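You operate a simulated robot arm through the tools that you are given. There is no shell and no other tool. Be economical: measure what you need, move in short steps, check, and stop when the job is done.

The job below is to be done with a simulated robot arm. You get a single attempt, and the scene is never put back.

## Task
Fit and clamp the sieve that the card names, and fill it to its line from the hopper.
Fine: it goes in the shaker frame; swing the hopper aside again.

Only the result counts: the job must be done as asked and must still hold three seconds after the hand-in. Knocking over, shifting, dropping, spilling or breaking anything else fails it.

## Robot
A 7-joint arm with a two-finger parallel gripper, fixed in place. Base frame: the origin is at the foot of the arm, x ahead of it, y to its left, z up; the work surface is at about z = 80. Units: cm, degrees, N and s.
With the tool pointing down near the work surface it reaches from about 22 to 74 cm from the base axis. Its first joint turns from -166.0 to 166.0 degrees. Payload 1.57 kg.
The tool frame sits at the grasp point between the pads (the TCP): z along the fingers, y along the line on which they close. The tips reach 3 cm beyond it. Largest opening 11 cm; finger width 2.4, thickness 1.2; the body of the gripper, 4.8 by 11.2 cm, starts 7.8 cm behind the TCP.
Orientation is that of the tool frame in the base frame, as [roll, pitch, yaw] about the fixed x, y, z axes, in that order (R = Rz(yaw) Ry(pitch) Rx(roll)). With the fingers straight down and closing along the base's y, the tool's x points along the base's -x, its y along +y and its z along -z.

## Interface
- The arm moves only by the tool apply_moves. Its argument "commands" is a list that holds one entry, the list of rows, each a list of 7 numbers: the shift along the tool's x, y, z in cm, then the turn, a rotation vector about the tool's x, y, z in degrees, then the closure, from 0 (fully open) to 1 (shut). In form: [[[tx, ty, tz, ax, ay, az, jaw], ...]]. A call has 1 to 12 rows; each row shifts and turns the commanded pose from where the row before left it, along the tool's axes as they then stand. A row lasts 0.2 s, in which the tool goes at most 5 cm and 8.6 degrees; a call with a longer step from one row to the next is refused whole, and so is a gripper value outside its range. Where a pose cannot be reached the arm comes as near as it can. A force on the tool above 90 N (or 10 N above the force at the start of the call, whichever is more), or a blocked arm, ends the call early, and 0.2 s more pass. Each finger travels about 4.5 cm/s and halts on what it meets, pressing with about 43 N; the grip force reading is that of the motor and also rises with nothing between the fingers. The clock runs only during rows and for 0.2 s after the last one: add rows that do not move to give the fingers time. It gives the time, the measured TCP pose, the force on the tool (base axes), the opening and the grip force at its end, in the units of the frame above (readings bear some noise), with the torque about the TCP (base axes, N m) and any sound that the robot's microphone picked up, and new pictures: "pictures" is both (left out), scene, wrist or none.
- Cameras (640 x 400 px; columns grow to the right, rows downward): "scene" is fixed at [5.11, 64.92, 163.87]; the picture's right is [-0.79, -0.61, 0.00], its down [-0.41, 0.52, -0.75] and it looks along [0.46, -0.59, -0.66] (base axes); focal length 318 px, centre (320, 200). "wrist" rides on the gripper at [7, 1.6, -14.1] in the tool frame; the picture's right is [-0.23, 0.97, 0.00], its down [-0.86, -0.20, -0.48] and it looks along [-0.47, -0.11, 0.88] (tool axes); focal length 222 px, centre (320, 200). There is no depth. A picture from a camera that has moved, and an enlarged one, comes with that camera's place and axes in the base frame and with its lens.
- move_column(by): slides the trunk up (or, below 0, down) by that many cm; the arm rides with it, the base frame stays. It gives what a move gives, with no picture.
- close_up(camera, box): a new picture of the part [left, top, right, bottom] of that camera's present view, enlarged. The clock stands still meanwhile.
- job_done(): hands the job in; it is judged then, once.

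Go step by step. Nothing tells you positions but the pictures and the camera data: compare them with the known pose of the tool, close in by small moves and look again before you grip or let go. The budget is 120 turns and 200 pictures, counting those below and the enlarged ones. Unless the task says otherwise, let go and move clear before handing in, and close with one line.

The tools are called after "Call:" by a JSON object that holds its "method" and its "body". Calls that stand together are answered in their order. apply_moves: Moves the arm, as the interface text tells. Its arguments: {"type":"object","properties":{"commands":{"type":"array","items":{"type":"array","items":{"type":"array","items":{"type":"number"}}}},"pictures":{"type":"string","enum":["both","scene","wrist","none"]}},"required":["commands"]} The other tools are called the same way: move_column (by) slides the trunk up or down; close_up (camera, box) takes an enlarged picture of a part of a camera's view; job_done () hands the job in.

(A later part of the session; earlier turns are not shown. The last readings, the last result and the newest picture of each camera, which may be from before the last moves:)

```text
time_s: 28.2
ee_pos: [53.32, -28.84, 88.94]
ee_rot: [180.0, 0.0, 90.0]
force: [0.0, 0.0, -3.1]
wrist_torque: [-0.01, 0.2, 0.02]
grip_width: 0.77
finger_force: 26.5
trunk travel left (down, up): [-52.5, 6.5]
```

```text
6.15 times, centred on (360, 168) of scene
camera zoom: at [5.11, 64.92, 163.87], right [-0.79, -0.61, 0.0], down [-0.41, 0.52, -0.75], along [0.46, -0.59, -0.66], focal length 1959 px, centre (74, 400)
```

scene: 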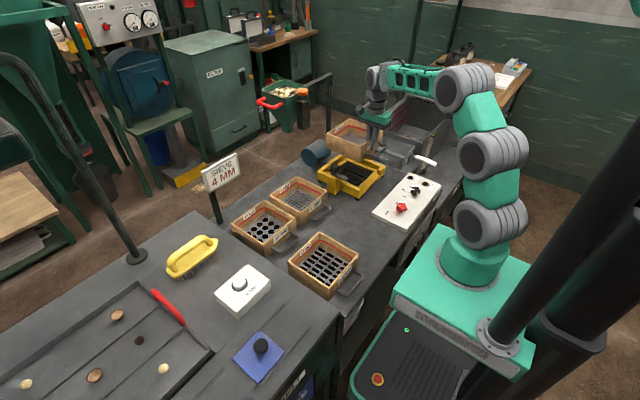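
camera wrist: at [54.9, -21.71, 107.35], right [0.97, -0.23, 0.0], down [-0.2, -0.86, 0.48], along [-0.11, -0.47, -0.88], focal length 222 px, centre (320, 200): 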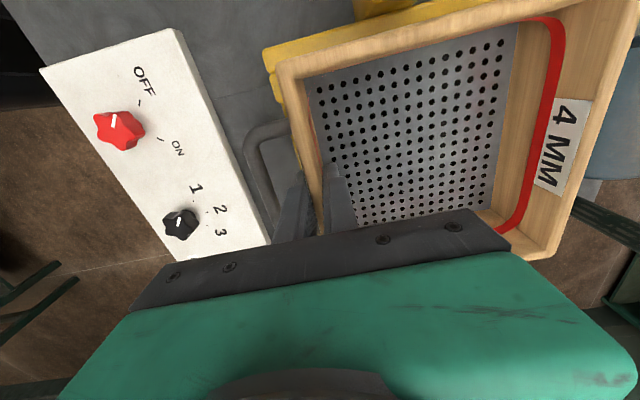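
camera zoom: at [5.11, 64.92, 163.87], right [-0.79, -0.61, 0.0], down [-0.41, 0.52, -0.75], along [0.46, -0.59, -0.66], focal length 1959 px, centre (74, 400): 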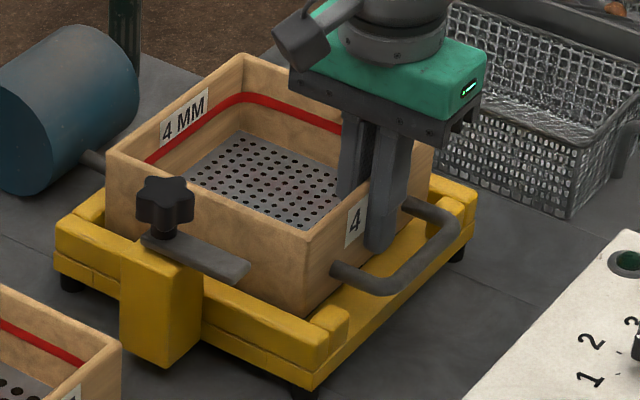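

It is entering the recess cleanly. Continuing down until the load comes off.

Call:
{"method": "apply_moves", "body": {"commands": [[[0, 0, 0.3, 0, 0, 0, 1], [0, 0, 0.3, 0, 0, 0, 1], [0, 0, 0.3, 0, 0, 0, 1], [0, 0, 0, 0, 0, 0, 1]]], "pictures": "none"}}

Call:
{"method": "apply_moves", "body": {"commands": [[[0, 0, 0.3, 0, 0, 0, 1], [0, 0, 0.3, 0, 0, 0, 1], [0, 0, 0, 0, 0, 0, 1]]], "pictures": "none"}}

Call:
{"method": "close_up", "body": {"camera": "scene", "box": [310, 135, 410, 200]}}

```text
time_s: 29.2
ee_pos: [53.3, -28.93, 88.1]
ee_rot: [179.9, 0.0, 90.1]
force: [-1.0, -0.4, -3.1]
wrist_torque: [-0.01, 0.24, -0.07]
grip_width: 0.77
finger_force: 27.3
trunk travel left (down, up): [-52.5, 6.5]
```

```text
time_s: 30.0
ee_pos: [53.38, -28.87, 87.53]
ee_rot: [179.9, 0.0, 90.0]
force: [0.6, -0.5, -3.1]
wrist_torque: [-0.02, 0.23, -0.03]
grip_width: 0.77
finger_force: 26.8
trunk travel left (down, up): [-52.5, 6.5]
```

```text
6.15 times, centred on (360, 168) of scene
camera zoom: at [5.11, 64.92, 163.87], right [-0.79, -0.61, 0.0], down [-0.41, 0.52, -0.75], along [0.46, -0.59, -0.66], focal length 1959 px, centre (74, 400)
```

zoom: 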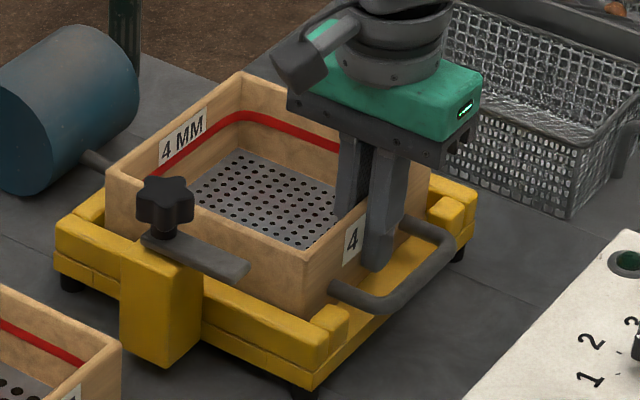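

Call:
{"method": "apply_moves", "body": {"commands": [[[0, 0, 0.25, 0, 0, 0, 1], [0, 0, 0.25, 0, 0, 0, 1], [0, 0, 0, 0, 0, 0, 1]]], "pictures": "none"}}

Call:
{"method": "apply_moves", "body": {"commands": [[[0, 0, 0.25, 0, 0, 0, 1], [0, 0, 0, 0, 0, 0, 1]]], "pictures": "none"}}

Call:
{"method": "close_up", "body": {"camera": "scene", "box": [310, 135, 410, 200]}}

```text
time_s: 30.8
ee_pos: [53.38, -29.02, 87.38]
ee_rot: [179.7, 0.2, 89.9]
force: [-2.9, 0.3, 24.6]
wrist_torque: [0.57, 0.5, 0.16]
grip_width: 0.79
finger_force: 26.9
trunk travel left (down, up): [-52.5, 6.5]
```

```text
time_s: 31.4
ee_pos: [53.34, -28.76, 86.88]
ee_rot: [179.8, 0.1, 90.0]
force: [-1.4, -0.5, 28.8]
wrist_torque: [-0.06, 0.44, 0.04]
grip_width: 0.76
finger_force: 26.7
trunk travel left (down, up): [-52.5, 6.5]
```

```text
6.15 times, centred on (360, 168) of scene
camera zoom: at [5.11, 64.92, 163.87], right [-0.79, -0.61, 0.0], down [-0.41, 0.52, -0.75], along [0.46, -0.59, -0.66], focal length 1959 px, centre (74, 400)
```

zoom: 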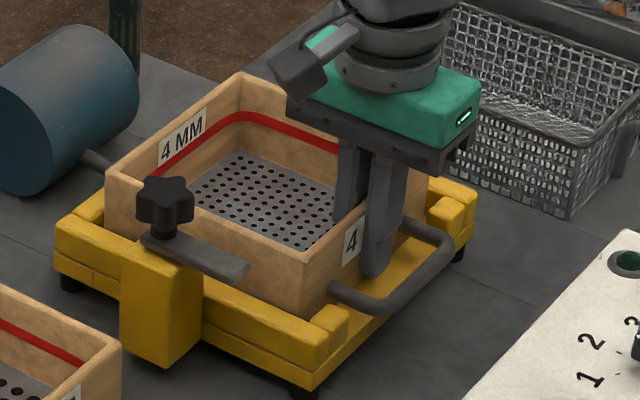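

The sieve is seated on the frame (contact at bottom z≈83). I'll ease the pressure, open slightly and lift straight out.

Call:
{"method": "apply_moves", "body": {"commands": [[[0, 0, -0.2, 0, 0, 0, 1], [0, 0, 0, 0, 0, 0, 0.75], [0, 0, 0, 0, 0, 0, 0.72], [0, 0, 0, 0, 0, 0, 0.72], [0, 0, -1, 0, 0, 0, 0.72], [0, 0, -2, 0, 0, 0, 0.72], [0, 0, -4, 0, 0, 0, 0.72], [0, 0, -4, 0, 0, 0, 0.72]]], "pictures": "none"}}

Call:
{"method": "apply_moves", "body": {"commands": [[[0, 0, -4, 0, 0, 0, 0.5], [0, -4, -4, 0, 0, 0, 0.4], [0, -4, -2, 0, 0, 0, 0.3]]], "pictures": "both"}}

Call:
{"method": "close_up", "body": {"camera": "scene", "box": [310, 125, 410, 200]}}

Call:
{"method": "close_up", "body": {"camera": "wrist", "box": [300, 0, 600, 200]}}

```text
time_s: 33.2
ee_pos: [53.29, -28.86, 97.93]
ee_rot: [180.0, 0.2, 89.9]
force: [0.4, 0.0, 0.3]
wrist_torque: [0.01, 0.0, -0.04]
grip_width: 3.06
finger_force: 0.0
trunk travel left (down, up): [-52.5, 6.5]
```

```text
refused: row 2 steps farther than a row can; nothing moved
```

```text
5.33 times, centred on (360, 162) of scene
camera zoom: at [5.11, 64.92, 163.87], right [-0.79, -0.61, 0.0], down [-0.41, 0.52, -0.75], along [0.46, -0.59, -0.66], focal length 1698 px, centre (107, 400)
```

zoom: 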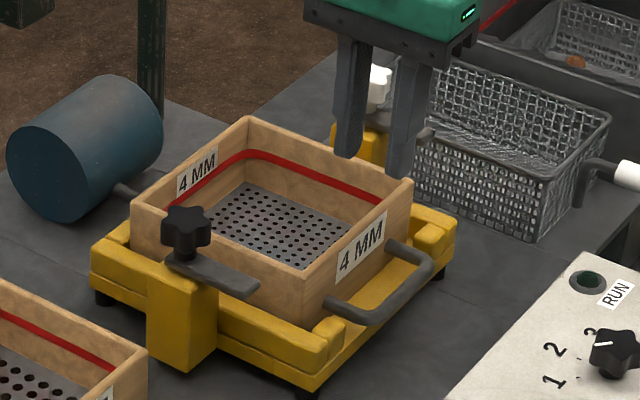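

```text
2.00 times, centred on (450, 100) of wrist
camera zoom: at [54.96, -21.87, 112.14], right [0.97, -0.23, 0.0], down [-0.2, -0.86, 0.48], along [-0.11, -0.47, -0.88], focal length 444 px, centre (60, 400)
```

zoom: 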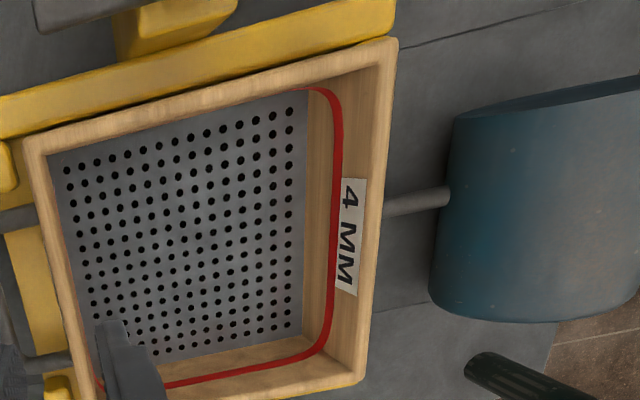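

The sieve is seated. Now the clamps: moving up a bit and looking closely at both.

Call:
{"method": "apply_moves", "body": {"commands": [[[0, 0, -4, 0, 0, 0, 0.5], [0, -3, -3, 0, 0, 0, 0.4], [0, -3, -3, 0, 0, 0, 0.3]]], "pictures": "both"}}

Call:
{"method": "close_up", "body": {"camera": "scene", "box": [315, 155, 365, 195]}}

Call:
{"method": "close_up", "body": {"camera": "scene", "box": [350, 125, 400, 165]}}

```text
time_s: 34.0
ee_pos: [47.47, -28.9, 107.92]
ee_rot: [-179.9, 0.0, 89.9]
force: [-0.5, -0.5, -0.3]
wrist_torque: [-0.01, -0.01, 0.0]
grip_width: 7.69
finger_force: 0.0
trunk travel left (down, up): [-52.5, 6.5]
camera wrist: at [49.13, -21.87, 122.13], right [0.97, -0.23, 0.0], down [-0.2, -0.86, 0.48], along [-0.11, -0.47, -0.88], focal length 222 px, centre (320, 200)
```

scene: 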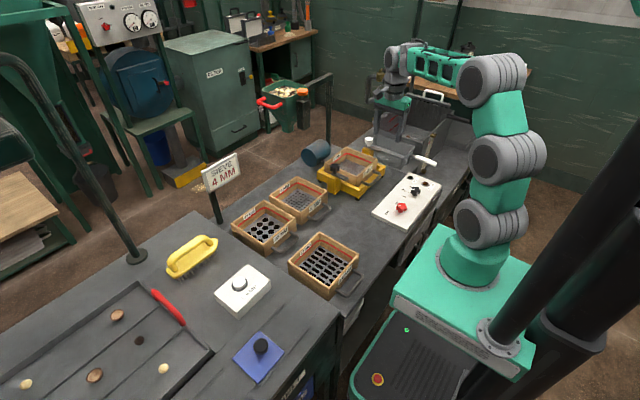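
wrist: 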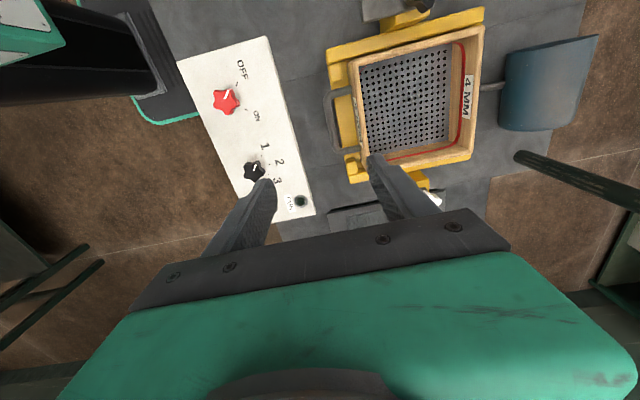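

```text
10.00 times, centred on (340, 175) of scene
camera zoom: at [5.11, 64.92, 163.87], right [-0.79, -0.61, 0.0], down [-0.41, 0.52, -0.75], along [0.46, -0.59, -0.66], focal length 3184 px, centre (120, 450)
```

zoom: 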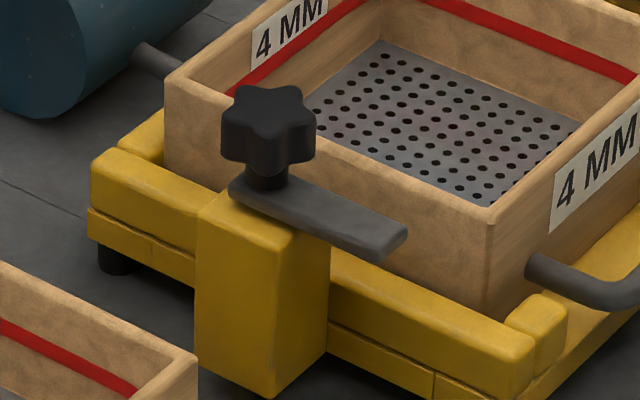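

```text
10.00 times, centred on (375, 145) of scene
camera zoom: at [5.11, 64.92, 163.87], right [-0.79, -0.61, 0.0], down [-0.41, 0.52, -0.75], along [0.46, -0.59, -0.66], focal length 3184 px, centre (-230, 750)
```

zoom: 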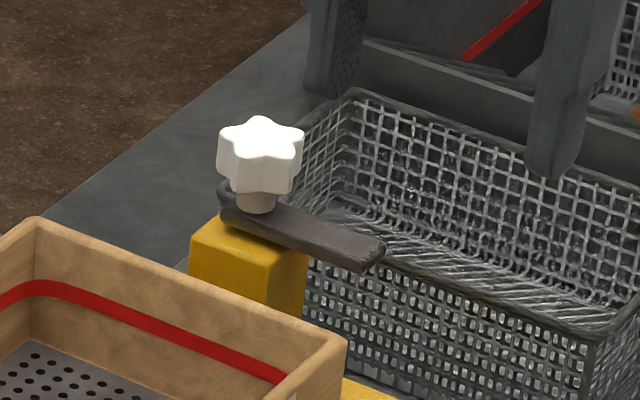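

The clamp arms sit just above the rim, so each should swing 90° over the wall: black counter-clockwise (seen from above), white clockwise. I'll position over the black knob at about (61.4, −16.6).

Call:
{"method": "apply_moves", "body": {"commands": [[[2.5, 2.8, 0, 0, 0, 0, 0.45], [2.5, 2.8, 0, 0, 0, 0, 0.45], [2.5, 2.8, -0.5, 0, 0, 0, 0.45], [2.5, 2.8, 1, 0, 0, 0, 0.45], [2.3, 2.7, 3, 0, 0, 0, 0.45], [0, 0, 4, 0, 0, 0, 0.45], [0, 0, 0, 0, 0, 0, 0.45]]]}}

Call:
{"method": "close_up", "body": {"camera": "wrist", "box": [180, 100, 420, 260]}}

Call:
{"method": "close_up", "body": {"camera": "scene", "box": [310, 130, 380, 195]}}

```text
time_s: 35.6
ee_pos: [61.43, -16.68, 100.54]
ee_rot: [-180.0, -0.1, 90.0]
force: [0.5, 0.0, 0.5]
wrist_torque: [0.02, 0.03, 0.0]
grip_width: 6.05
finger_force: 0.1
trunk travel left (down, up): [-52.5, 6.5]
camera wrist: at [63.19, -9.77, 114.66], right [0.97, -0.23, 0.0], down [-0.2, -0.86, 0.48], along [-0.11, -0.47, -0.88], focal length 222 px, centre (320, 200)
```

scene: 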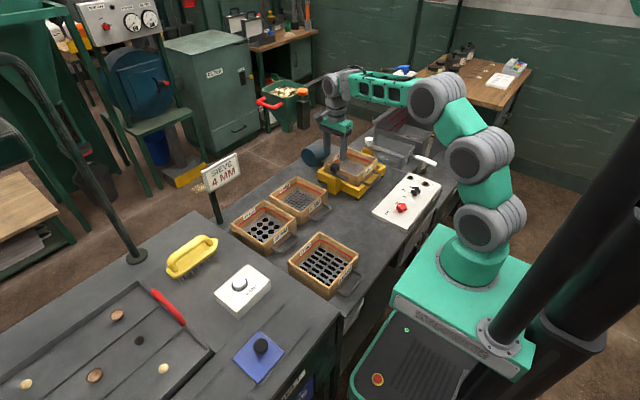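
wrist: 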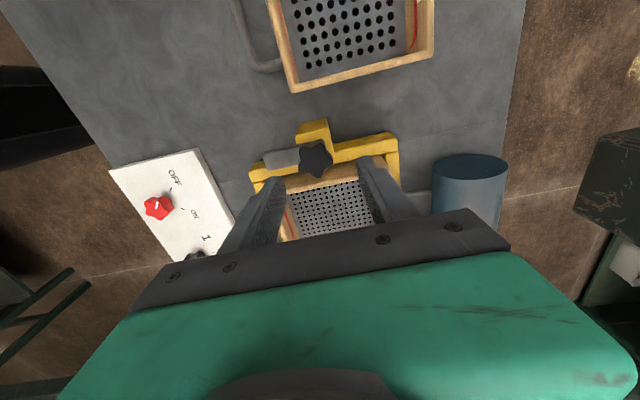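

```text
2.50 times, centred on (300, 180) of wrist
camera zoom: at [63.19, -9.77, 114.66], right [0.97, -0.23, 0.0], down [-0.2, -0.86, 0.48], along [-0.11, -0.47, -0.88], focal length 555 px, centre (370, 250)
```

zoom: 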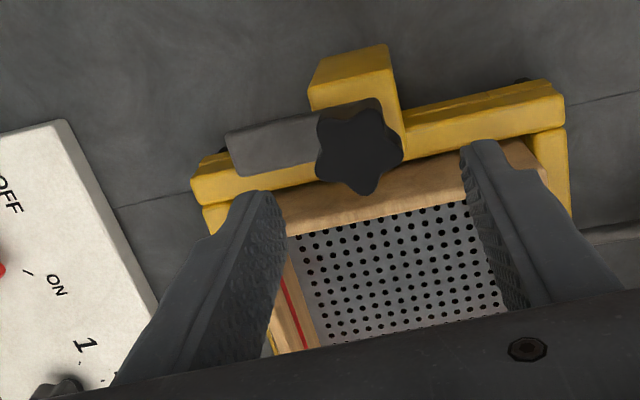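

```text
6.15 times, centred on (345, 162) of scene
camera zoom: at [5.11, 64.92, 163.87], right [-0.79, -0.61, 0.0], down [-0.41, 0.52, -0.75], along [0.46, -0.59, -0.66], focal length 1959 px, centre (166, 431)
```

zoom: 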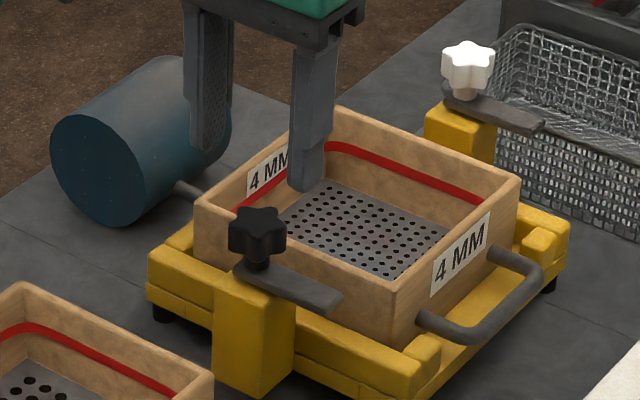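

The knob centre checks out at (61.3, −16.6), top at z≈94. Descending so the tips grip the knob just above the arm, then closing.

Call:
{"method": "apply_moves", "body": {"commands": [[[0.05, -0.15, 2.5, 0, 0, 0, 0.45], [0, 0, 2.5, 0, 0, 0, 0.45], [0, 0, 1.1, 0, 0, 0, 0.45], [0, 0, 0, 0, 0, 0, 0.6], [0, 0, 0, 0, 0, 0, 0.8], [0, 0, 0, 0, 0, 0, 1], [0, 0, 0, 0, 0, 0, 1], [0, 0, 0, 0, 0, 0, 1]]], "pictures": "wrist"}}

Call:
{"method": "close_up", "body": {"camera": "scene", "box": [310, 130, 380, 195]}}

```text
time_s: 37.4
ee_pos: [61.04, -16.55, 94.26]
ee_rot: [180.0, -0.1, 90.0]
force: [-10.9, 1.0, -1.4]
wrist_torque: [0.04, 0.24, 0.02]
grip_width: 3.6
finger_force: 40.5
trunk travel left (down, up): [-52.5, 6.5]
camera wrist: at [62.72, -9.61, 108.54], right [0.97, -0.23, 0.0], down [-0.2, -0.86, 0.48], along [-0.11, -0.47, -0.88], focal length 222 px, centre (320, 200)
```

wrist: 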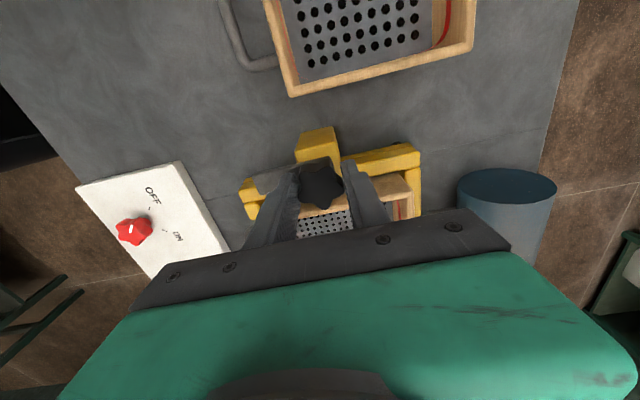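

```text
6.15 times, centred on (345, 162) of scene
camera zoom: at [5.11, 64.92, 163.87], right [-0.79, -0.61, 0.0], down [-0.41, 0.52, -0.75], along [0.46, -0.59, -0.66], focal length 1959 px, centre (166, 431)
```

zoom: 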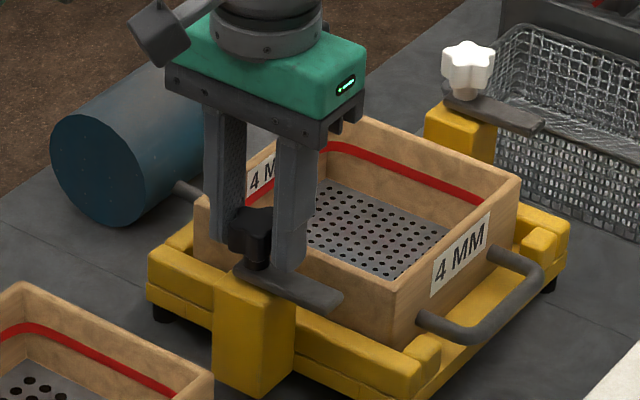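

Knob gripped; a small side load shows its axis is slightly nearer, so I'll nudge −0.2 in x and turn 90° counter-clockwise.

Call:
{"method": "apply_moves", "body": {"commands": [[[0, -0.2, 0, 0, 0, 0, 1], [0, 0, 0, 0, 0, -8, 1], [0, 0, 0, 0, 0, -8, 1], [0, 0, 0, 0, 0, -8, 1], [0, 0, 0, 0, 0, 0, 1]]], "pictures": "wrist"}}

Call:
{"method": "close_up", "body": {"camera": "scene", "box": [310, 130, 380, 195]}}

```text
time_s: 38.6
ee_pos: [61.06, -16.58, 94.41]
ee_rot: [179.8, 0.0, 114.1]
force: [0.0, 1.0, -1.0]
wrist_torque: [0.01, 0.0, -0.03]
grip_width: 3.57
finger_force: 42.2
trunk travel left (down, up): [-52.5, 6.5]
camera wrist: at [59.7, -9.54, 108.54], right [0.98, 0.19, 0.0], down [0.17, -0.86, 0.48], along [0.09, -0.47, -0.88], focal length 222 px, centre (320, 200)
```

wrist: 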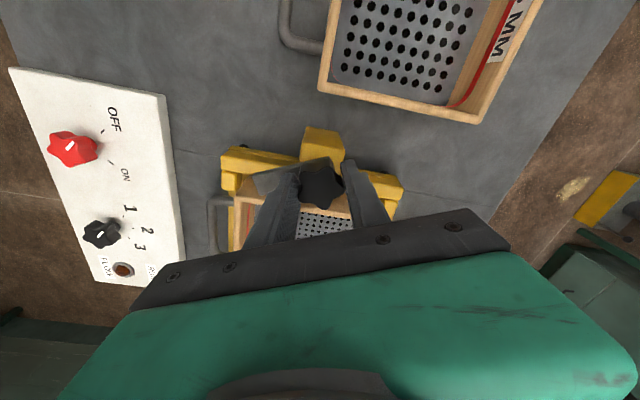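

```text
6.15 times, centred on (345, 162) of scene
camera zoom: at [5.11, 64.92, 163.87], right [-0.79, -0.61, 0.0], down [-0.41, 0.52, -0.75], along [0.46, -0.59, -0.66], focal length 1959 px, centre (166, 431)
```

zoom: 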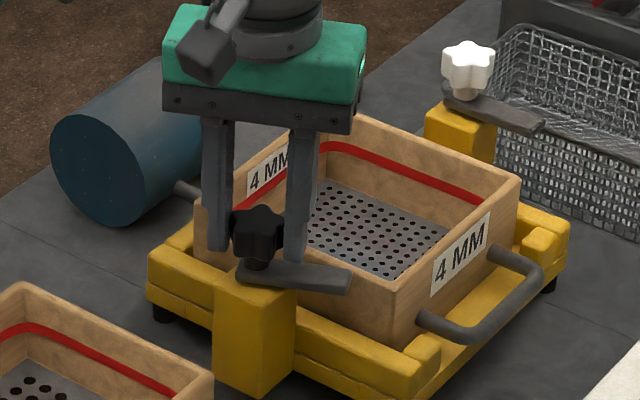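

The arm turns with the knob and is swinging in over the wall. Continuing the turn.

Call:
{"method": "apply_moves", "body": {"commands": [[[0, 0, 0, 0, 0, -8, 1], [0, 0, 0, 0, 0, -8, 1], [0, 0, 0, 0, 0, -8, 1], [0, 0, 0, 0, 0, -8, 1], [0, 0, 0, 0, 0, 0, 1]]], "pictures": "none"}}

Call:
{"method": "apply_moves", "body": {"commands": [[[0, 0, 0, 0, 0, -8, 1], [0, 0, 0, 0, 0, -8, 1], [0, 0, 0, 0, 0, -8, 1], [0, 0, 0, 0, 0, -8, 1], [0, 0, 0, 0, 0, -2, 1], [0, 0, 0, 0, 0, 0, 1]]], "pictures": "wrist"}}

Call:
{"method": "close_up", "body": {"camera": "scene", "box": [310, 130, 380, 195]}}

```text
time_s: 39.8
ee_pos: [60.92, -16.54, 94.38]
ee_rot: [179.9, 0.1, 146.2]
force: [8.7, -0.6, 3.5]
wrist_torque: [-0.01, -0.24, 0.01]
grip_width: 3.55
finger_force: 42.3
trunk travel left (down, up): [-52.5, 6.5]
```

```text
time_s: 41.2
ee_pos: [60.98, -16.44, 94.45]
ee_rot: [180.0, 0.1, -179.9]
force: [13.5, 0.3, 9.8]
wrist_torque: [-0.05, -0.57, -0.15]
grip_width: 3.58
finger_force: 42.5
trunk travel left (down, up): [-52.5, 6.5]
camera wrist: at [54.11, -14.9, 108.53], right [0.23, 0.97, 0.0], down [0.85, -0.2, 0.48], along [0.47, -0.11, -0.88], focal length 222 px, centre (320, 200)
```

wrist: 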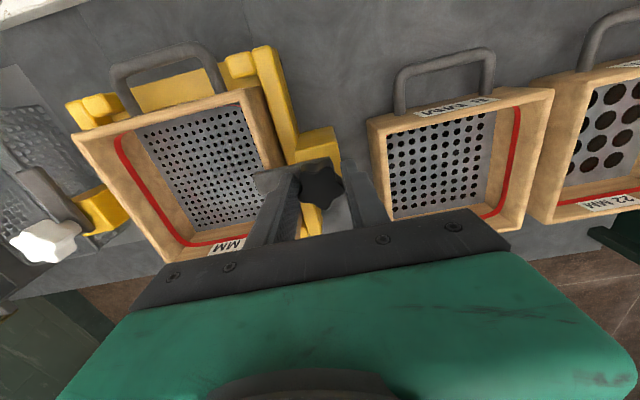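

```text
6.15 times, centred on (345, 162) of scene
camera zoom: at [5.11, 64.92, 163.87], right [-0.79, -0.61, 0.0], down [-0.41, 0.52, -0.75], along [0.46, -0.59, -0.66], focal length 1959 px, centre (166, 431)
```

zoom: 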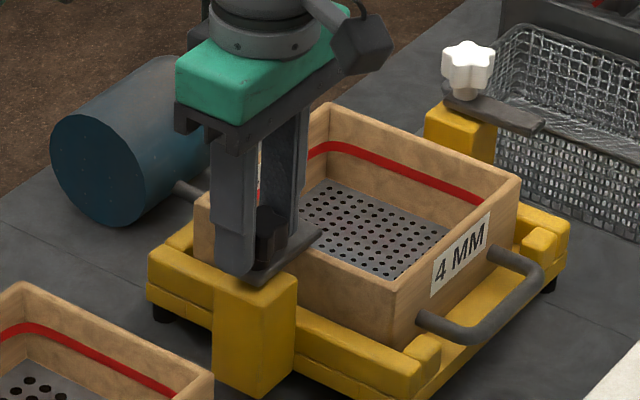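

The black arm is over the wall. Releasing and lifting clear to check it.

Call:
{"method": "apply_moves", "body": {"commands": [[[0, 0, 0, 0, 0, 0, 0.7], [0, 0, 0, 0, 0, 0, 0.5], [0, 0, 0, 0, 0, 0, 0.45], [0, 0, -2, 0, 0, 0, 0.45], [0, 0, -4, 0, 0, 0, 0.45], [0, 0, -3, 0, 0, 0, 0.45]]], "pictures": "wrist"}}

Call:
{"method": "close_up", "body": {"camera": "scene", "box": [310, 130, 380, 195]}}

Call:
{"method": "close_up", "body": {"camera": "wrist", "box": [80, 30, 380, 230]}}

```text
time_s: 42.6
ee_pos: [60.78, -16.36, 103.34]
ee_rot: [179.9, -0.1, -180.0]
force: [0.1, -0.2, -0.3]
wrist_torque: [-0.01, 0.0, 0.0]
grip_width: 6.04
finger_force: 0.1
trunk travel left (down, up): [-52.5, 6.5]
camera wrist: at [53.91, -14.73, 117.56], right [0.23, 0.97, 0.0], down [0.86, -0.2, 0.48], along [0.47, -0.11, -0.88], focal length 222 px, centre (320, 200)
```

wrist: 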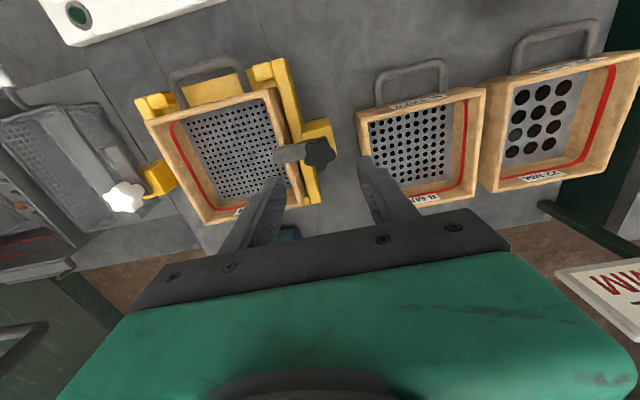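

```text
6.15 times, centred on (345, 162) of scene
camera zoom: at [5.11, 64.92, 163.87], right [-0.79, -0.61, 0.0], down [-0.41, 0.52, -0.75], along [0.46, -0.59, -0.66], focal length 1959 px, centre (166, 431)
```

zoom: 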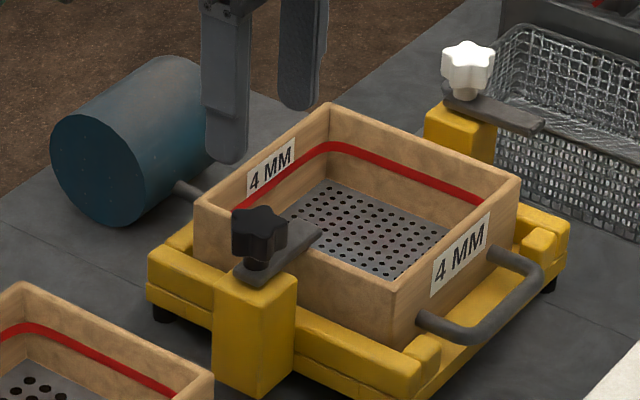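

```text
2.00 times, centred on (230, 130) of wrist
camera zoom: at [53.91, -14.73, 117.56], right [0.23, 0.97, 0.0], down [0.86, -0.2, 0.48], along [0.47, -0.11, -0.88], focal length 444 px, centre (500, 340)
```

zoom: 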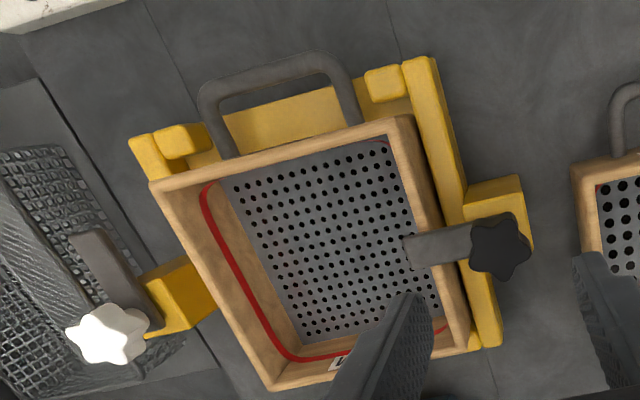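

Black clamp is on. Now over to the white knob at about (61, −41.4).

Call:
{"method": "apply_moves", "body": {"commands": [[[0, -4.2, 0, 0, 0, 0, 0.45], [0, -4.2, 0, 0, 0, 0, 0.45], [0, -4.2, 0, 0, 0, 0, 0.45], [0, -4.2, 0, 0, 0, 0, 0.45], [0, -4.2, 0, 0, 0, 0, 0.45], [-0.2, -4.0, 0, 0, 0, 0, 0.45], [0, 0, 3, 0, 0, 0, 0.45], [0, 0, 0, 0, 0, 0, 0.45]]], "pictures": "wrist"}}

Call:
{"method": "close_up", "body": {"camera": "scene", "box": [330, 110, 410, 180]}}

Call:
{"method": "close_up", "body": {"camera": "wrist", "box": [220, 100, 420, 240]}}

```text
time_s: 44.4
ee_pos: [59.67, -40.39, 100.26]
ee_rot: [179.9, 0.0, 179.9]
force: [0.6, 0.2, 0.1]
wrist_torque: [0.01, 0.04, -0.01]
grip_width: 6.06
finger_force: 0.1
out of reach, approached as far as the arm can: row 6
trunk travel left (down, up): [-52.5, 6.5]
camera wrist: at [52.75, -38.67, 114.45], right [0.23, 0.97, 0.0], down [0.86, -0.2, 0.48], along [0.47, -0.11, -0.88], focal length 222 px, centre (320, 200)
```

wrist: 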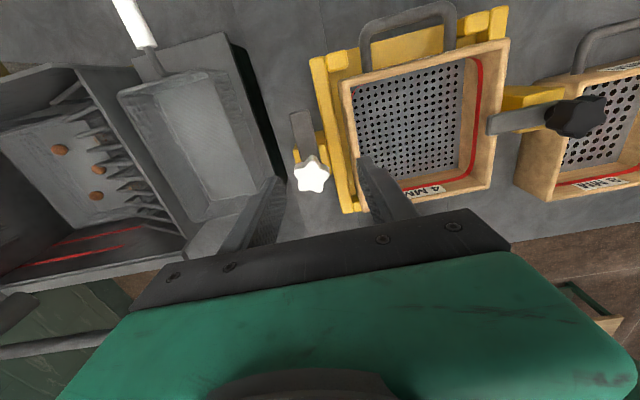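

```text
5.71 times, centred on (370, 145) of scene
camera zoom: at [5.11, 64.92, 163.87], right [-0.79, -0.61, 0.0], down [-0.41, 0.52, -0.75], along [0.46, -0.59, -0.66], focal length 1819 px, centre (34, 514)
```

zoom: 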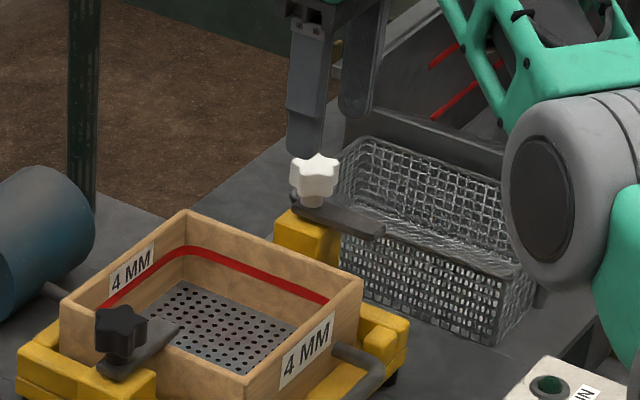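

```text
2.86 times, centred on (320, 170) of wrist
camera zoom: at [52.75, -38.67, 114.45], right [0.23, 0.97, 0.0], down [0.86, -0.2, 0.48], along [0.47, -0.11, -0.88], focal length 635 px, centre (320, 286)
```

zoom: 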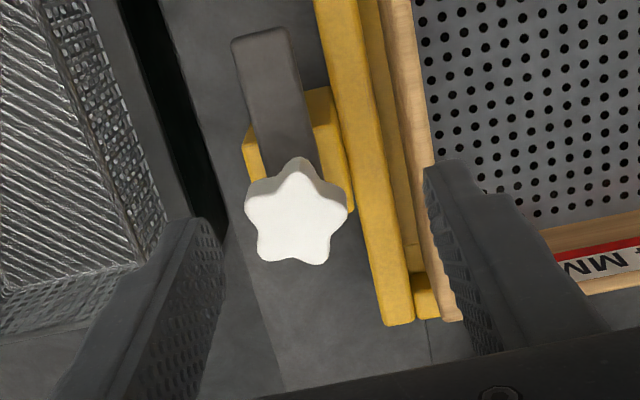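

The knob at (61, −41.45) is just beyond reach at this trunk height. I'll raise the trunk and try again.

Call:
{"method": "move_column", "body": {"by": 6}}

Call:
{"method": "apply_moves", "body": {"commands": [[[-0.6, -0.5, 3, 0, 0, 0, 0.45], [-0.7, -0.55, 3, 0, 0, 0, 0.45], [0, 0, 0, 0, 0, 0, 0.45]]], "pictures": "none"}}

```text
time_s: 45.4
ee_pos: [59.57, -40.2, 106.29]
ee_rot: [180.0, 0.0, -180.0]
force: [-0.4, 0.6, 0.3]
wrist_torque: [-0.01, 0.0, 0.02]
grip_width: 6.08
finger_force: 0.1
trunk travel left (down, up): [-58.5, 0.5]
```

```text
time_s: 46.2
ee_pos: [60.73, -41.32, 100.22]
ee_rot: [180.0, -0.1, 180.0]
force: [-0.6, 0.0, 0.6]
wrist_torque: [-0.04, 0.0, 0.0]
grip_width: 6.06
finger_force: 0.0
trunk travel left (down, up): [-58.5, 0.5]
```

That helped. Now down onto the knob and closing.

Call:
{"method": "apply_moves", "body": {"commands": [[[-0.2, -0.1, 2, 0, 0, 0, 0.45], [0, 0, 2, 0, 0, 0, 0.45], [0, 0, 1.8, 0, 0, 0, 0.45], [0, 0, 0, 0, 0, 0, 0.45]]], "pictures": "wrist"}}

Call:
{"method": "close_up", "body": {"camera": "scene", "box": [330, 110, 410, 180]}}

Call:
{"method": "close_up", "body": {"camera": "wrist", "box": [220, 100, 420, 240]}}

```text
time_s: 47.2
ee_pos: [61.03, -41.45, 94.35]
ee_rot: [-179.9, 0.0, 179.9]
force: [0.2, 0.4, -0.6]
wrist_torque: [0.03, 0.03, 0.02]
grip_width: 6.03
finger_force: 0.0
trunk travel left (down, up): [-58.5, 0.5]
camera wrist: at [54.15, -39.76, 108.57], right [0.23, 0.97, 0.0], down [0.85, -0.2, 0.48], along [0.47, -0.11, -0.88], focal length 222 px, centre (320, 200)
```

wrist: 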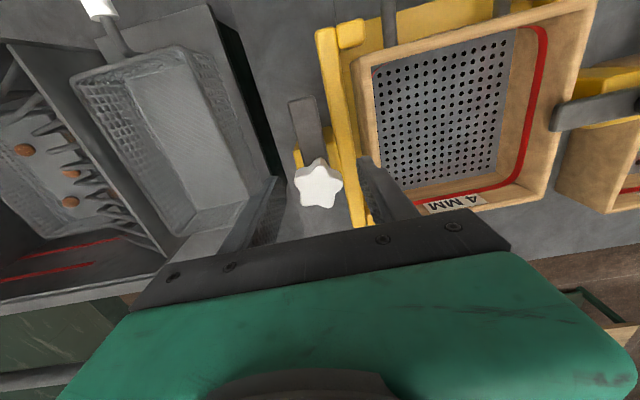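

```text
5.71 times, centred on (370, 145) of scene
camera zoom: at [5.11, 64.92, 163.87], right [-0.79, -0.61, 0.0], down [-0.41, 0.52, -0.75], along [0.46, -0.59, -0.66], focal length 1819 px, centre (34, 514)
```

zoom: 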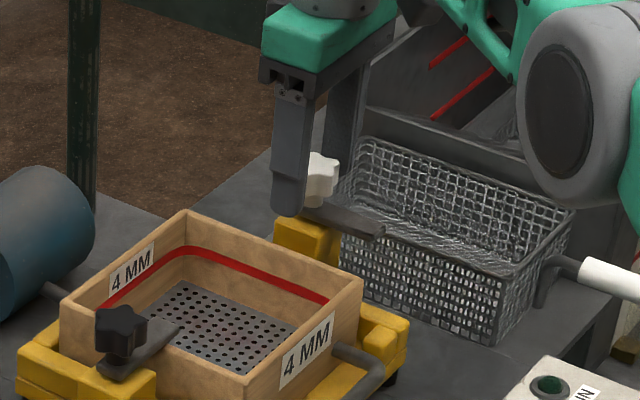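

```text
2.86 times, centred on (320, 170) of wrist
camera zoom: at [54.15, -39.76, 108.57], right [0.23, 0.97, 0.0], down [0.85, -0.2, 0.48], along [0.47, -0.11, -0.88], focal length 635 px, centre (320, 286)
```

zoom: 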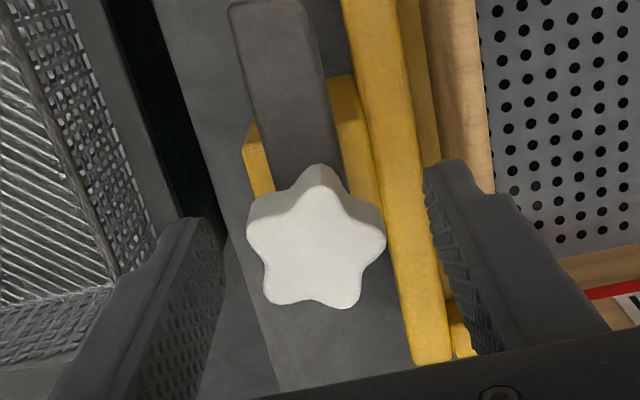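

Call:
{"method": "apply_moves", "body": {"commands": [[[0, 0, 0, 0, 0, 0, 0.6], [0, 0, 0, 0, 0, 0, 0.8], [0, 0, 0, 0, 0, 0, 1], [0, 0, 0, 0, 0, 0, 1], [0, 0, 0, 0, 0, 8, 1], [0, 0, 0, 0, 0, 8, 1], [0, 0, 0, 0, 0, 8, 1], [0, 0, 0, 0, 0, 0, 1]]], "pictures": "none"}}

Call:
{"method": "close_up", "body": {"camera": "scene", "box": [330, 110, 410, 180]}}

```text
time_s: 49.0
ee_pos: [60.93, -41.47, 94.31]
ee_rot: [-180.0, -0.1, 156.0]
force: [-2.8, -3.0, -5.6]
wrist_torque: [-0.47, -0.51, -0.01]
grip_width: 3.4
finger_force: 42.1
trunk travel left (down, up): [-58.5, 0.5]
```

```text
5.71 times, centred on (370, 145) of scene
camera zoom: at [5.11, 64.92, 163.87], right [-0.79, -0.61, 0.0], down [-0.41, 0.52, -0.75], along [0.46, -0.59, -0.66], focal length 1819 px, centre (34, 514)
```

zoom: 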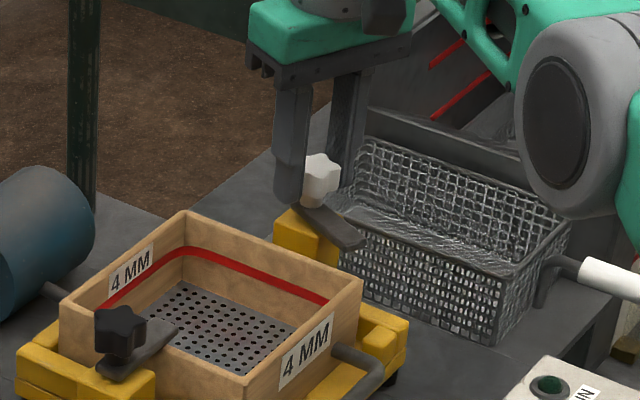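

The white arm is following. Finishing the turn.

Call:
{"method": "apply_moves", "body": {"commands": [[[0, 0, 0, 0, 0, 8, 1], [0, 0, 0, 0, 0, 8, 1], [0, 0, 0, 0, 0, 8, 1], [0, 0, 0, 0, 0, 8, 1], [0, 0, 0, 0, 0, 8, 1], [0, 0, 0, 0, 0, 8, 1], [0, 0, 0, 0, 0, 8, 1], [0, 0, 0, 0, 0, 8, 1], [0, 0, 0, 0, 0, 2, 1], [0, 0, 0, 0, 0, 0, 1]]], "pictures": "none"}}

Call:
{"method": "close_up", "body": {"camera": "scene", "box": [330, 110, 410, 180]}}

```text
time_s: 51.2
ee_pos: [61.0, -41.5, 94.3]
ee_rot: [-179.9, -0.1, 89.9]
force: [-14.0, -3.1, -11.9]
wrist_torque: [-0.17, 0.15, 0.07]
grip_width: 3.44
finger_force: 41.4
trunk travel left (down, up): [-58.5, 0.5]
```

```text
5.71 times, centred on (370, 145) of scene
camera zoom: at [5.11, 64.92, 163.87], right [-0.79, -0.61, 0.0], down [-0.41, 0.52, -0.75], along [0.46, -0.59, -0.66], focal length 1819 px, centre (34, 514)
```

zoom: 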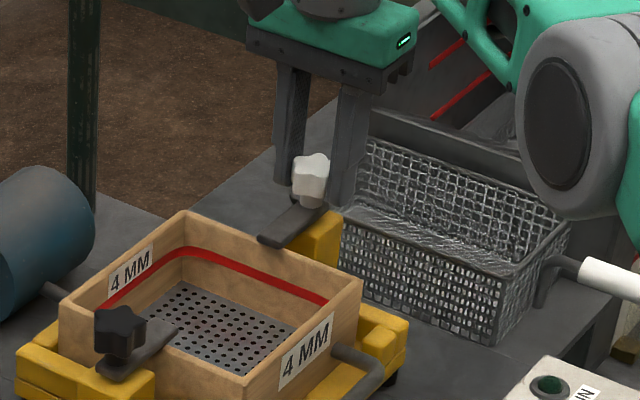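

Both clamps are on. Releasing the white knob, lifting clear and backing off, then I'll look at the hopper.

Call:
{"method": "apply_moves", "body": {"commands": [[[0, 0, 0, 0, 0, 0, 0.7], [0, 0, 0, 0, 0, 0, 0.5], [0, 0, 0, 0, 0, 0, 0.4], [0, 0, -2, 0, 0, 0, 0.4], [0, 0, -4, 0, 0, 0, 0.4], [0, 0, -4, 0, 0, 0, 0.4], [2, -3, -3, 0, 0, 0, 0.4], [2, -3, -3, 0, 0, 0, 0.4], [2, -4, 0, 0, 0, 0, 0.4]]], "pictures": "none"}}

Call:
{"method": "apply_moves", "body": {"commands": [[[0, -3, 0, 0, 0, -8.2, 0.4], [0, -3, 0, 0, 0, -8.2, 0.4], [0, 0, 0, 0, 0, -8.2, 0.4], [0, 0, 0, 0, 0, -8.2, 0.4], [0, 0, 0, 0, 0, -8.2, 0.4], [0, 0, 0, 0, 0, -8.2, 0.4], [0, 0, 0, 0, 0, -8.2, 0.4], [0, 0, 0, 0, 0, -8.2, 0.4], [0, 0, 0, 0, 0, -8.2, 0.4], [0, 0, 0, 0, 0, -8.2, 0.4], [0, 0, 0, 0, 0, -8, 0.4]]], "pictures": "both"}}

Call:
{"method": "close_up", "body": {"camera": "scene", "box": [310, 120, 410, 200]}}

```text
time_s: 53.2
ee_pos: [56.19, -38.17, 114.52]
ee_rot: [-178.2, -1.2, 90.0]
force: [-0.2, 0.3, -1.1]
wrist_torque: [0.03, 0.02, -0.01]
grip_width: 6.61
finger_force: 0.1
out of reach, approached as far as the arm can: row 5, 6, 7, 8, 9
trunk travel left (down, up): [-58.5, 0.5]
```

```text
time_s: 54.5
ee_pos: [53.86, -41.6, 116.44]
ee_rot: [179.9, 0.4, 131.5]
force: [11.3, -9.5, -20.1]
wrist_torque: [0.22, 0.9, -0.26]
grip_width: 6.6
finger_force: 0.0
out of reach, approached as far as the arm can: row 1, 2
trunk travel left (down, up): [-58.5, 0.5]
stopped in row 6: the force on the tool passed its limit at 140 N (the readings are from after the stop); the commanded pose is now the measured one
camera wrist: at [50.47, -35.31, 130.51], right [0.88, 0.47, 0.0], down [0.41, -0.77, 0.48], along [0.23, -0.42, -0.88], focal length 222 px, centre (320, 200)
```

scene: 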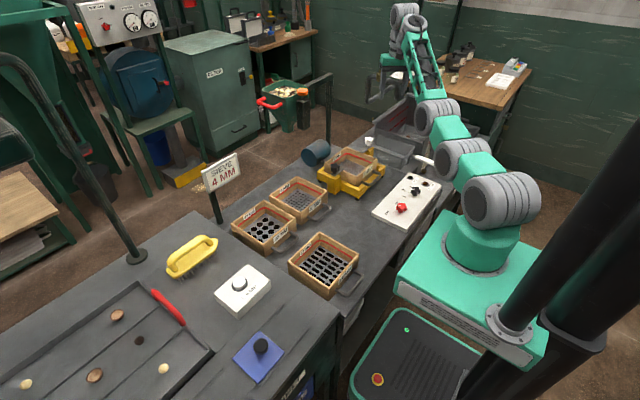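
wrist: 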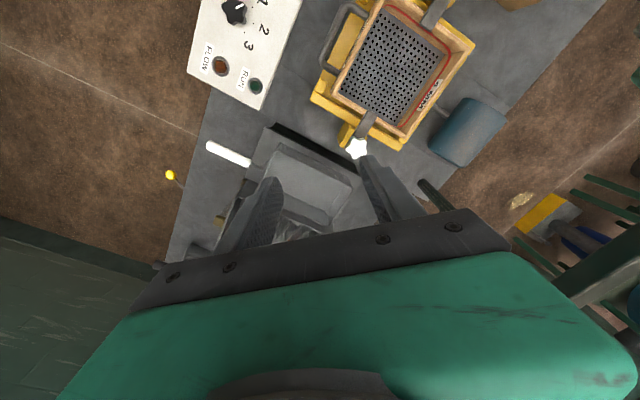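

```text
5.00 times, centred on (360, 160) of scene
camera zoom: at [5.11, 64.92, 163.87], right [-0.79, -0.61, 0.0], down [-0.41, 0.52, -0.75], along [0.46, -0.59, -0.66], focal length 1592 px, centre (120, 400)
```

zoom: 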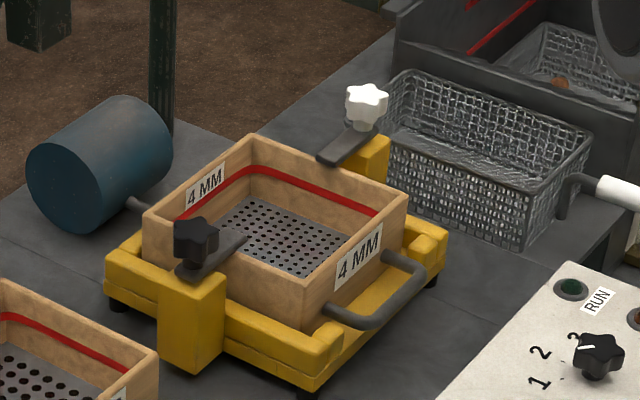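

The call stopped on a contact force. I need to see what was touched before moving again.

Call:
{"method": "close_up", "body": {"camera": "scene", "box": [350, 0, 530, 110]}}

Call:
{"method": "close_up", "body": {"camera": "scene", "box": [370, 90, 550, 220]}}

Call:
{"method": "close_up", "body": {"camera": "wrist", "box": [150, 100, 450, 300]}}

```text
3.56 times, centred on (440, 55) of scene
camera zoom: at [5.11, 64.92, 163.87], right [-0.79, -0.61, 0.0], down [-0.41, 0.52, -0.75], along [0.46, -0.59, -0.66], focal length 1132 px, centre (-107, 716)
```

zoom: 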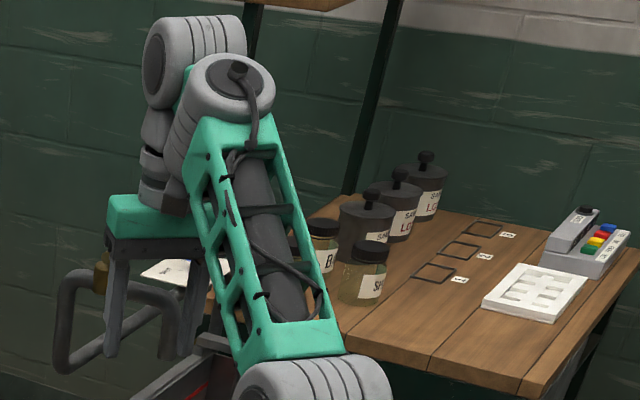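

```text
3.08 times, centred on (460, 155) of scene
camera zoom: at [5.11, 64.92, 163.87], right [-0.79, -0.61, 0.0], down [-0.41, 0.52, -0.75], along [0.46, -0.59, -0.66], focal length 980 px, centre (-111, 338)
```

zoom: 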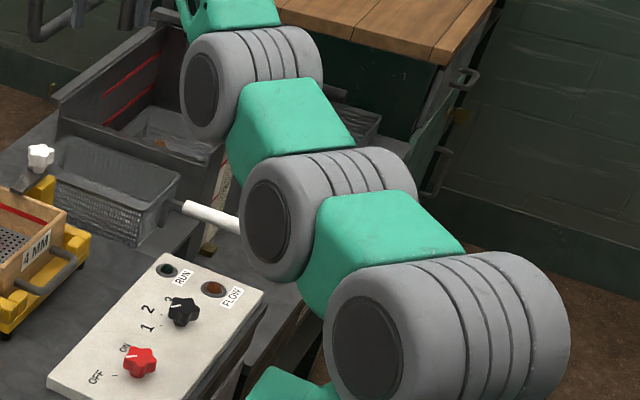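

```text
2.00 times, centred on (300, 200) of wrist
camera zoom: at [50.47, -35.31, 130.51], right [0.88, 0.47, 0.0], down [0.41, -0.77, 0.48], along [0.23, -0.42, -0.88], focal length 444 px, centre (360, 200)
```

zoom: 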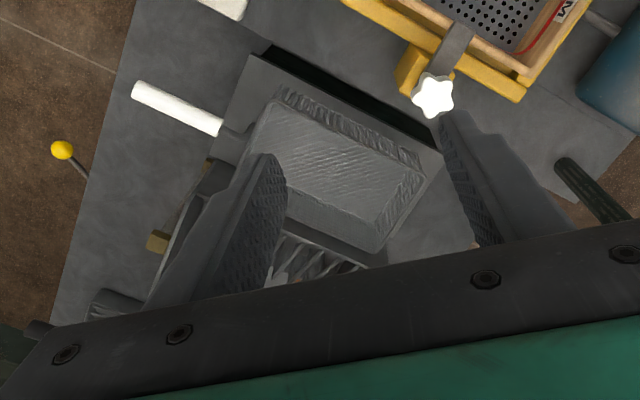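

Nothing appears displaced in the pictures. I'll read the force at rest with an empty row.

Call:
{"method": "apply_moves", "body": {"commands": [[[0, 0, 0, 0, 0, 0, 0.4], [0, 0, 0, 0, 0, 0, 0.4]]], "pictures": "none"}}

Call:
{"method": "close_up", "body": {"camera": "scene", "box": [340, 60, 480, 180]}}

```text
time_s: 55.1
ee_pos: [53.85, -41.62, 116.27]
ee_rot: [179.9, 0.2, 131.4]
force: [19.7, -2.7, -25.4]
wrist_torque: [-1.11, 2.18, -1.1]
grip_width: 6.6
finger_force: 0.0
trunk travel left (down, up): [-58.5, 0.5]
```

```text
3.33 times, centred on (410, 120) of scene
camera zoom: at [5.11, 64.92, 163.87], right [-0.79, -0.61, 0.0], down [-0.41, 0.52, -0.75], along [0.46, -0.59, -0.66], focal length 1061 px, centre (20, 467)
```

zoom: 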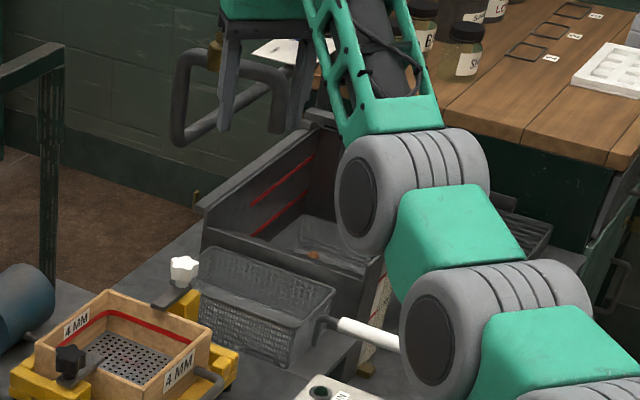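

The steady force and twist suggest the gripper body is against its own forearm, because the arm has folded flat. I'll undo the rotation to free it.

Call:
{"method": "apply_moves", "body": {"commands": [[[0, 0, 0, 0, 0, 8, 0.4], [0, 0, 0, 0, 0, 8, 0.4], [0, 0, 0, 0, 0, 0, 0.4]]], "pictures": "scene"}}

```text
time_s: 55.9
ee_pos: [53.82, -41.68, 116.44]
ee_rot: [179.8, 0.0, 115.4]
force: [-0.8, 0.1, 0.4]
wrist_torque: [-0.03, 0.0, 0.0]
grip_width: 6.61
finger_force: 0.0
trunk travel left (down, up): [-58.5, 0.5]
```

scene: 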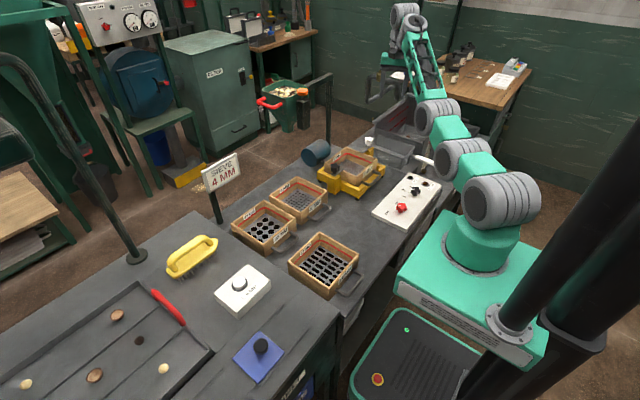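

Free now. I'll move the tool back toward the base so the arm unfolds.

Call:
{"method": "apply_moves", "body": {"commands": [[[2, -0.6, 0, 0, 0, 0, 0.4], [2, -0.6, 0, 0, 0, 0, 0.4], [2, -0.6, 0, 0, 0, 0, 0.4], [2, -0.6, 0, 0, 0, 0, 0.4], [2, -0.6, 0, 0, 0, 0, 0.4], [2, -0.6, 0, 0, 0, 0, 0.4], [0, 0, 0, 0, 0, 0, 0.4]]], "pictures": "scene"}}

```text
time_s: 57.5
ee_pos: [53.74, -41.62, 116.3]
ee_rot: [179.7, 0.1, 115.5]
force: [0.5, -0.2, 0.1]
wrist_torque: [-0.02, 0.0, 0.0]
grip_width: 6.57
finger_force: 0.0
out of reach, approached as far as the arm can: row 1, 2, 3, 4, 5, 6
trunk travel left (down, up): [-58.5, 0.5]
```

scene: 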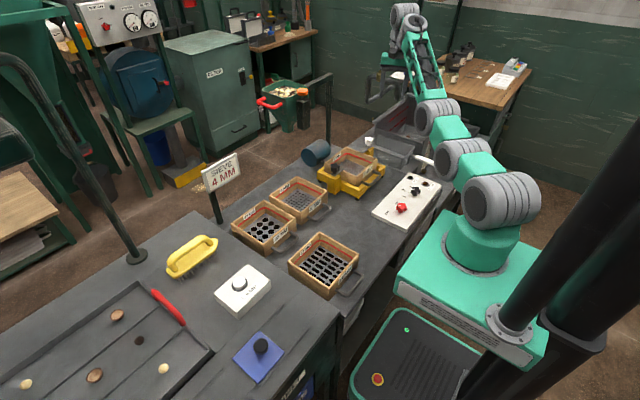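

It is stuck in this folded branch; I'll descend and retry unfolding from lower down, where it was moving freely.

Call:
{"method": "apply_moves", "body": {"commands": [[[0, 0, 2, 0, 0, 0, 0.4], [0, 0, 2, 0, 0, 0, 0.4], [0, 0, 2, 0, 0, 0, 0.4], [0, 0, 2, 0, 0, 0, 0.4], [0, 0, 2, 0, 0, 0, 0.4], [2, 0, 0, 0, 0, 0, 0.4], [2, 0, 0, 0, 0, 0, 0.4], [0, 0, 0, 0, 0, 0, 0.4]]], "pictures": "scene"}}

```text
time_s: 59.3
ee_pos: [56.77, -42.09, 107.59]
ee_rot: [179.8, 0.2, 115.5]
force: [0.2, -0.6, 0.4]
wrist_torque: [-0.04, -0.03, 0.03]
grip_width: 6.61
finger_force: 0.0
out of reach, approached as far as the arm can: row 1, 2, 3, 4, 5, 6, 7
trunk travel left (down, up): [-58.5, 0.5]
```

scene: 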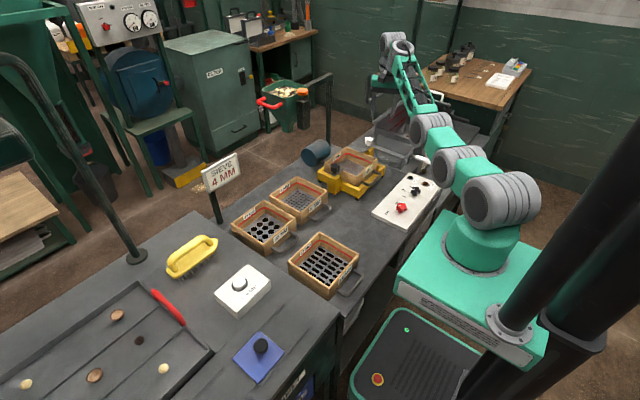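

I'll retrace: bring the commanded pose back above the white knob (where the arm moved freely), then turn back and leave the way I came.

Call:
{"method": "apply_moves", "body": {"commands": [[[-3.03, 1.65, 0.8, 0, 0, 0, 0.4], [-3.03, 1.65, 0.8, 0, 0, 0, 0.4], [-3.03, 1.65, 0.8, 0, 0, 0, 0.4], [-3.03, 1.65, 0.8, 0, 0, 0, 0.4], [-3.03, 1.65, 0.8, 0, 0, 0, 0.4], [-3.03, 1.65, 0.8, 0, 0, 0, 0.4], [0, 0, 0, 0, 0, 0, 0.4], [0, 0, 0, 0, 0, 0, 0.4]]], "pictures": "scene"}}

```text
time_s: 61.1
ee_pos: [59.26, -42.65, 104.03]
ee_rot: [179.9, 0.2, 115.4]
force: [0.2, -1.2, -0.8]
wrist_torque: [0.01, -0.01, 0.02]
grip_width: 6.57
finger_force: 0.1
out of reach, approached as far as the arm can: row 1, 2, 3, 4, 5, 6
trunk travel left (down, up): [-58.5, 0.5]
```

scene: 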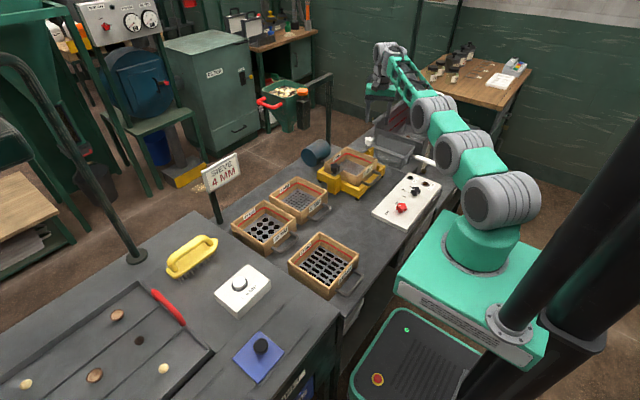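

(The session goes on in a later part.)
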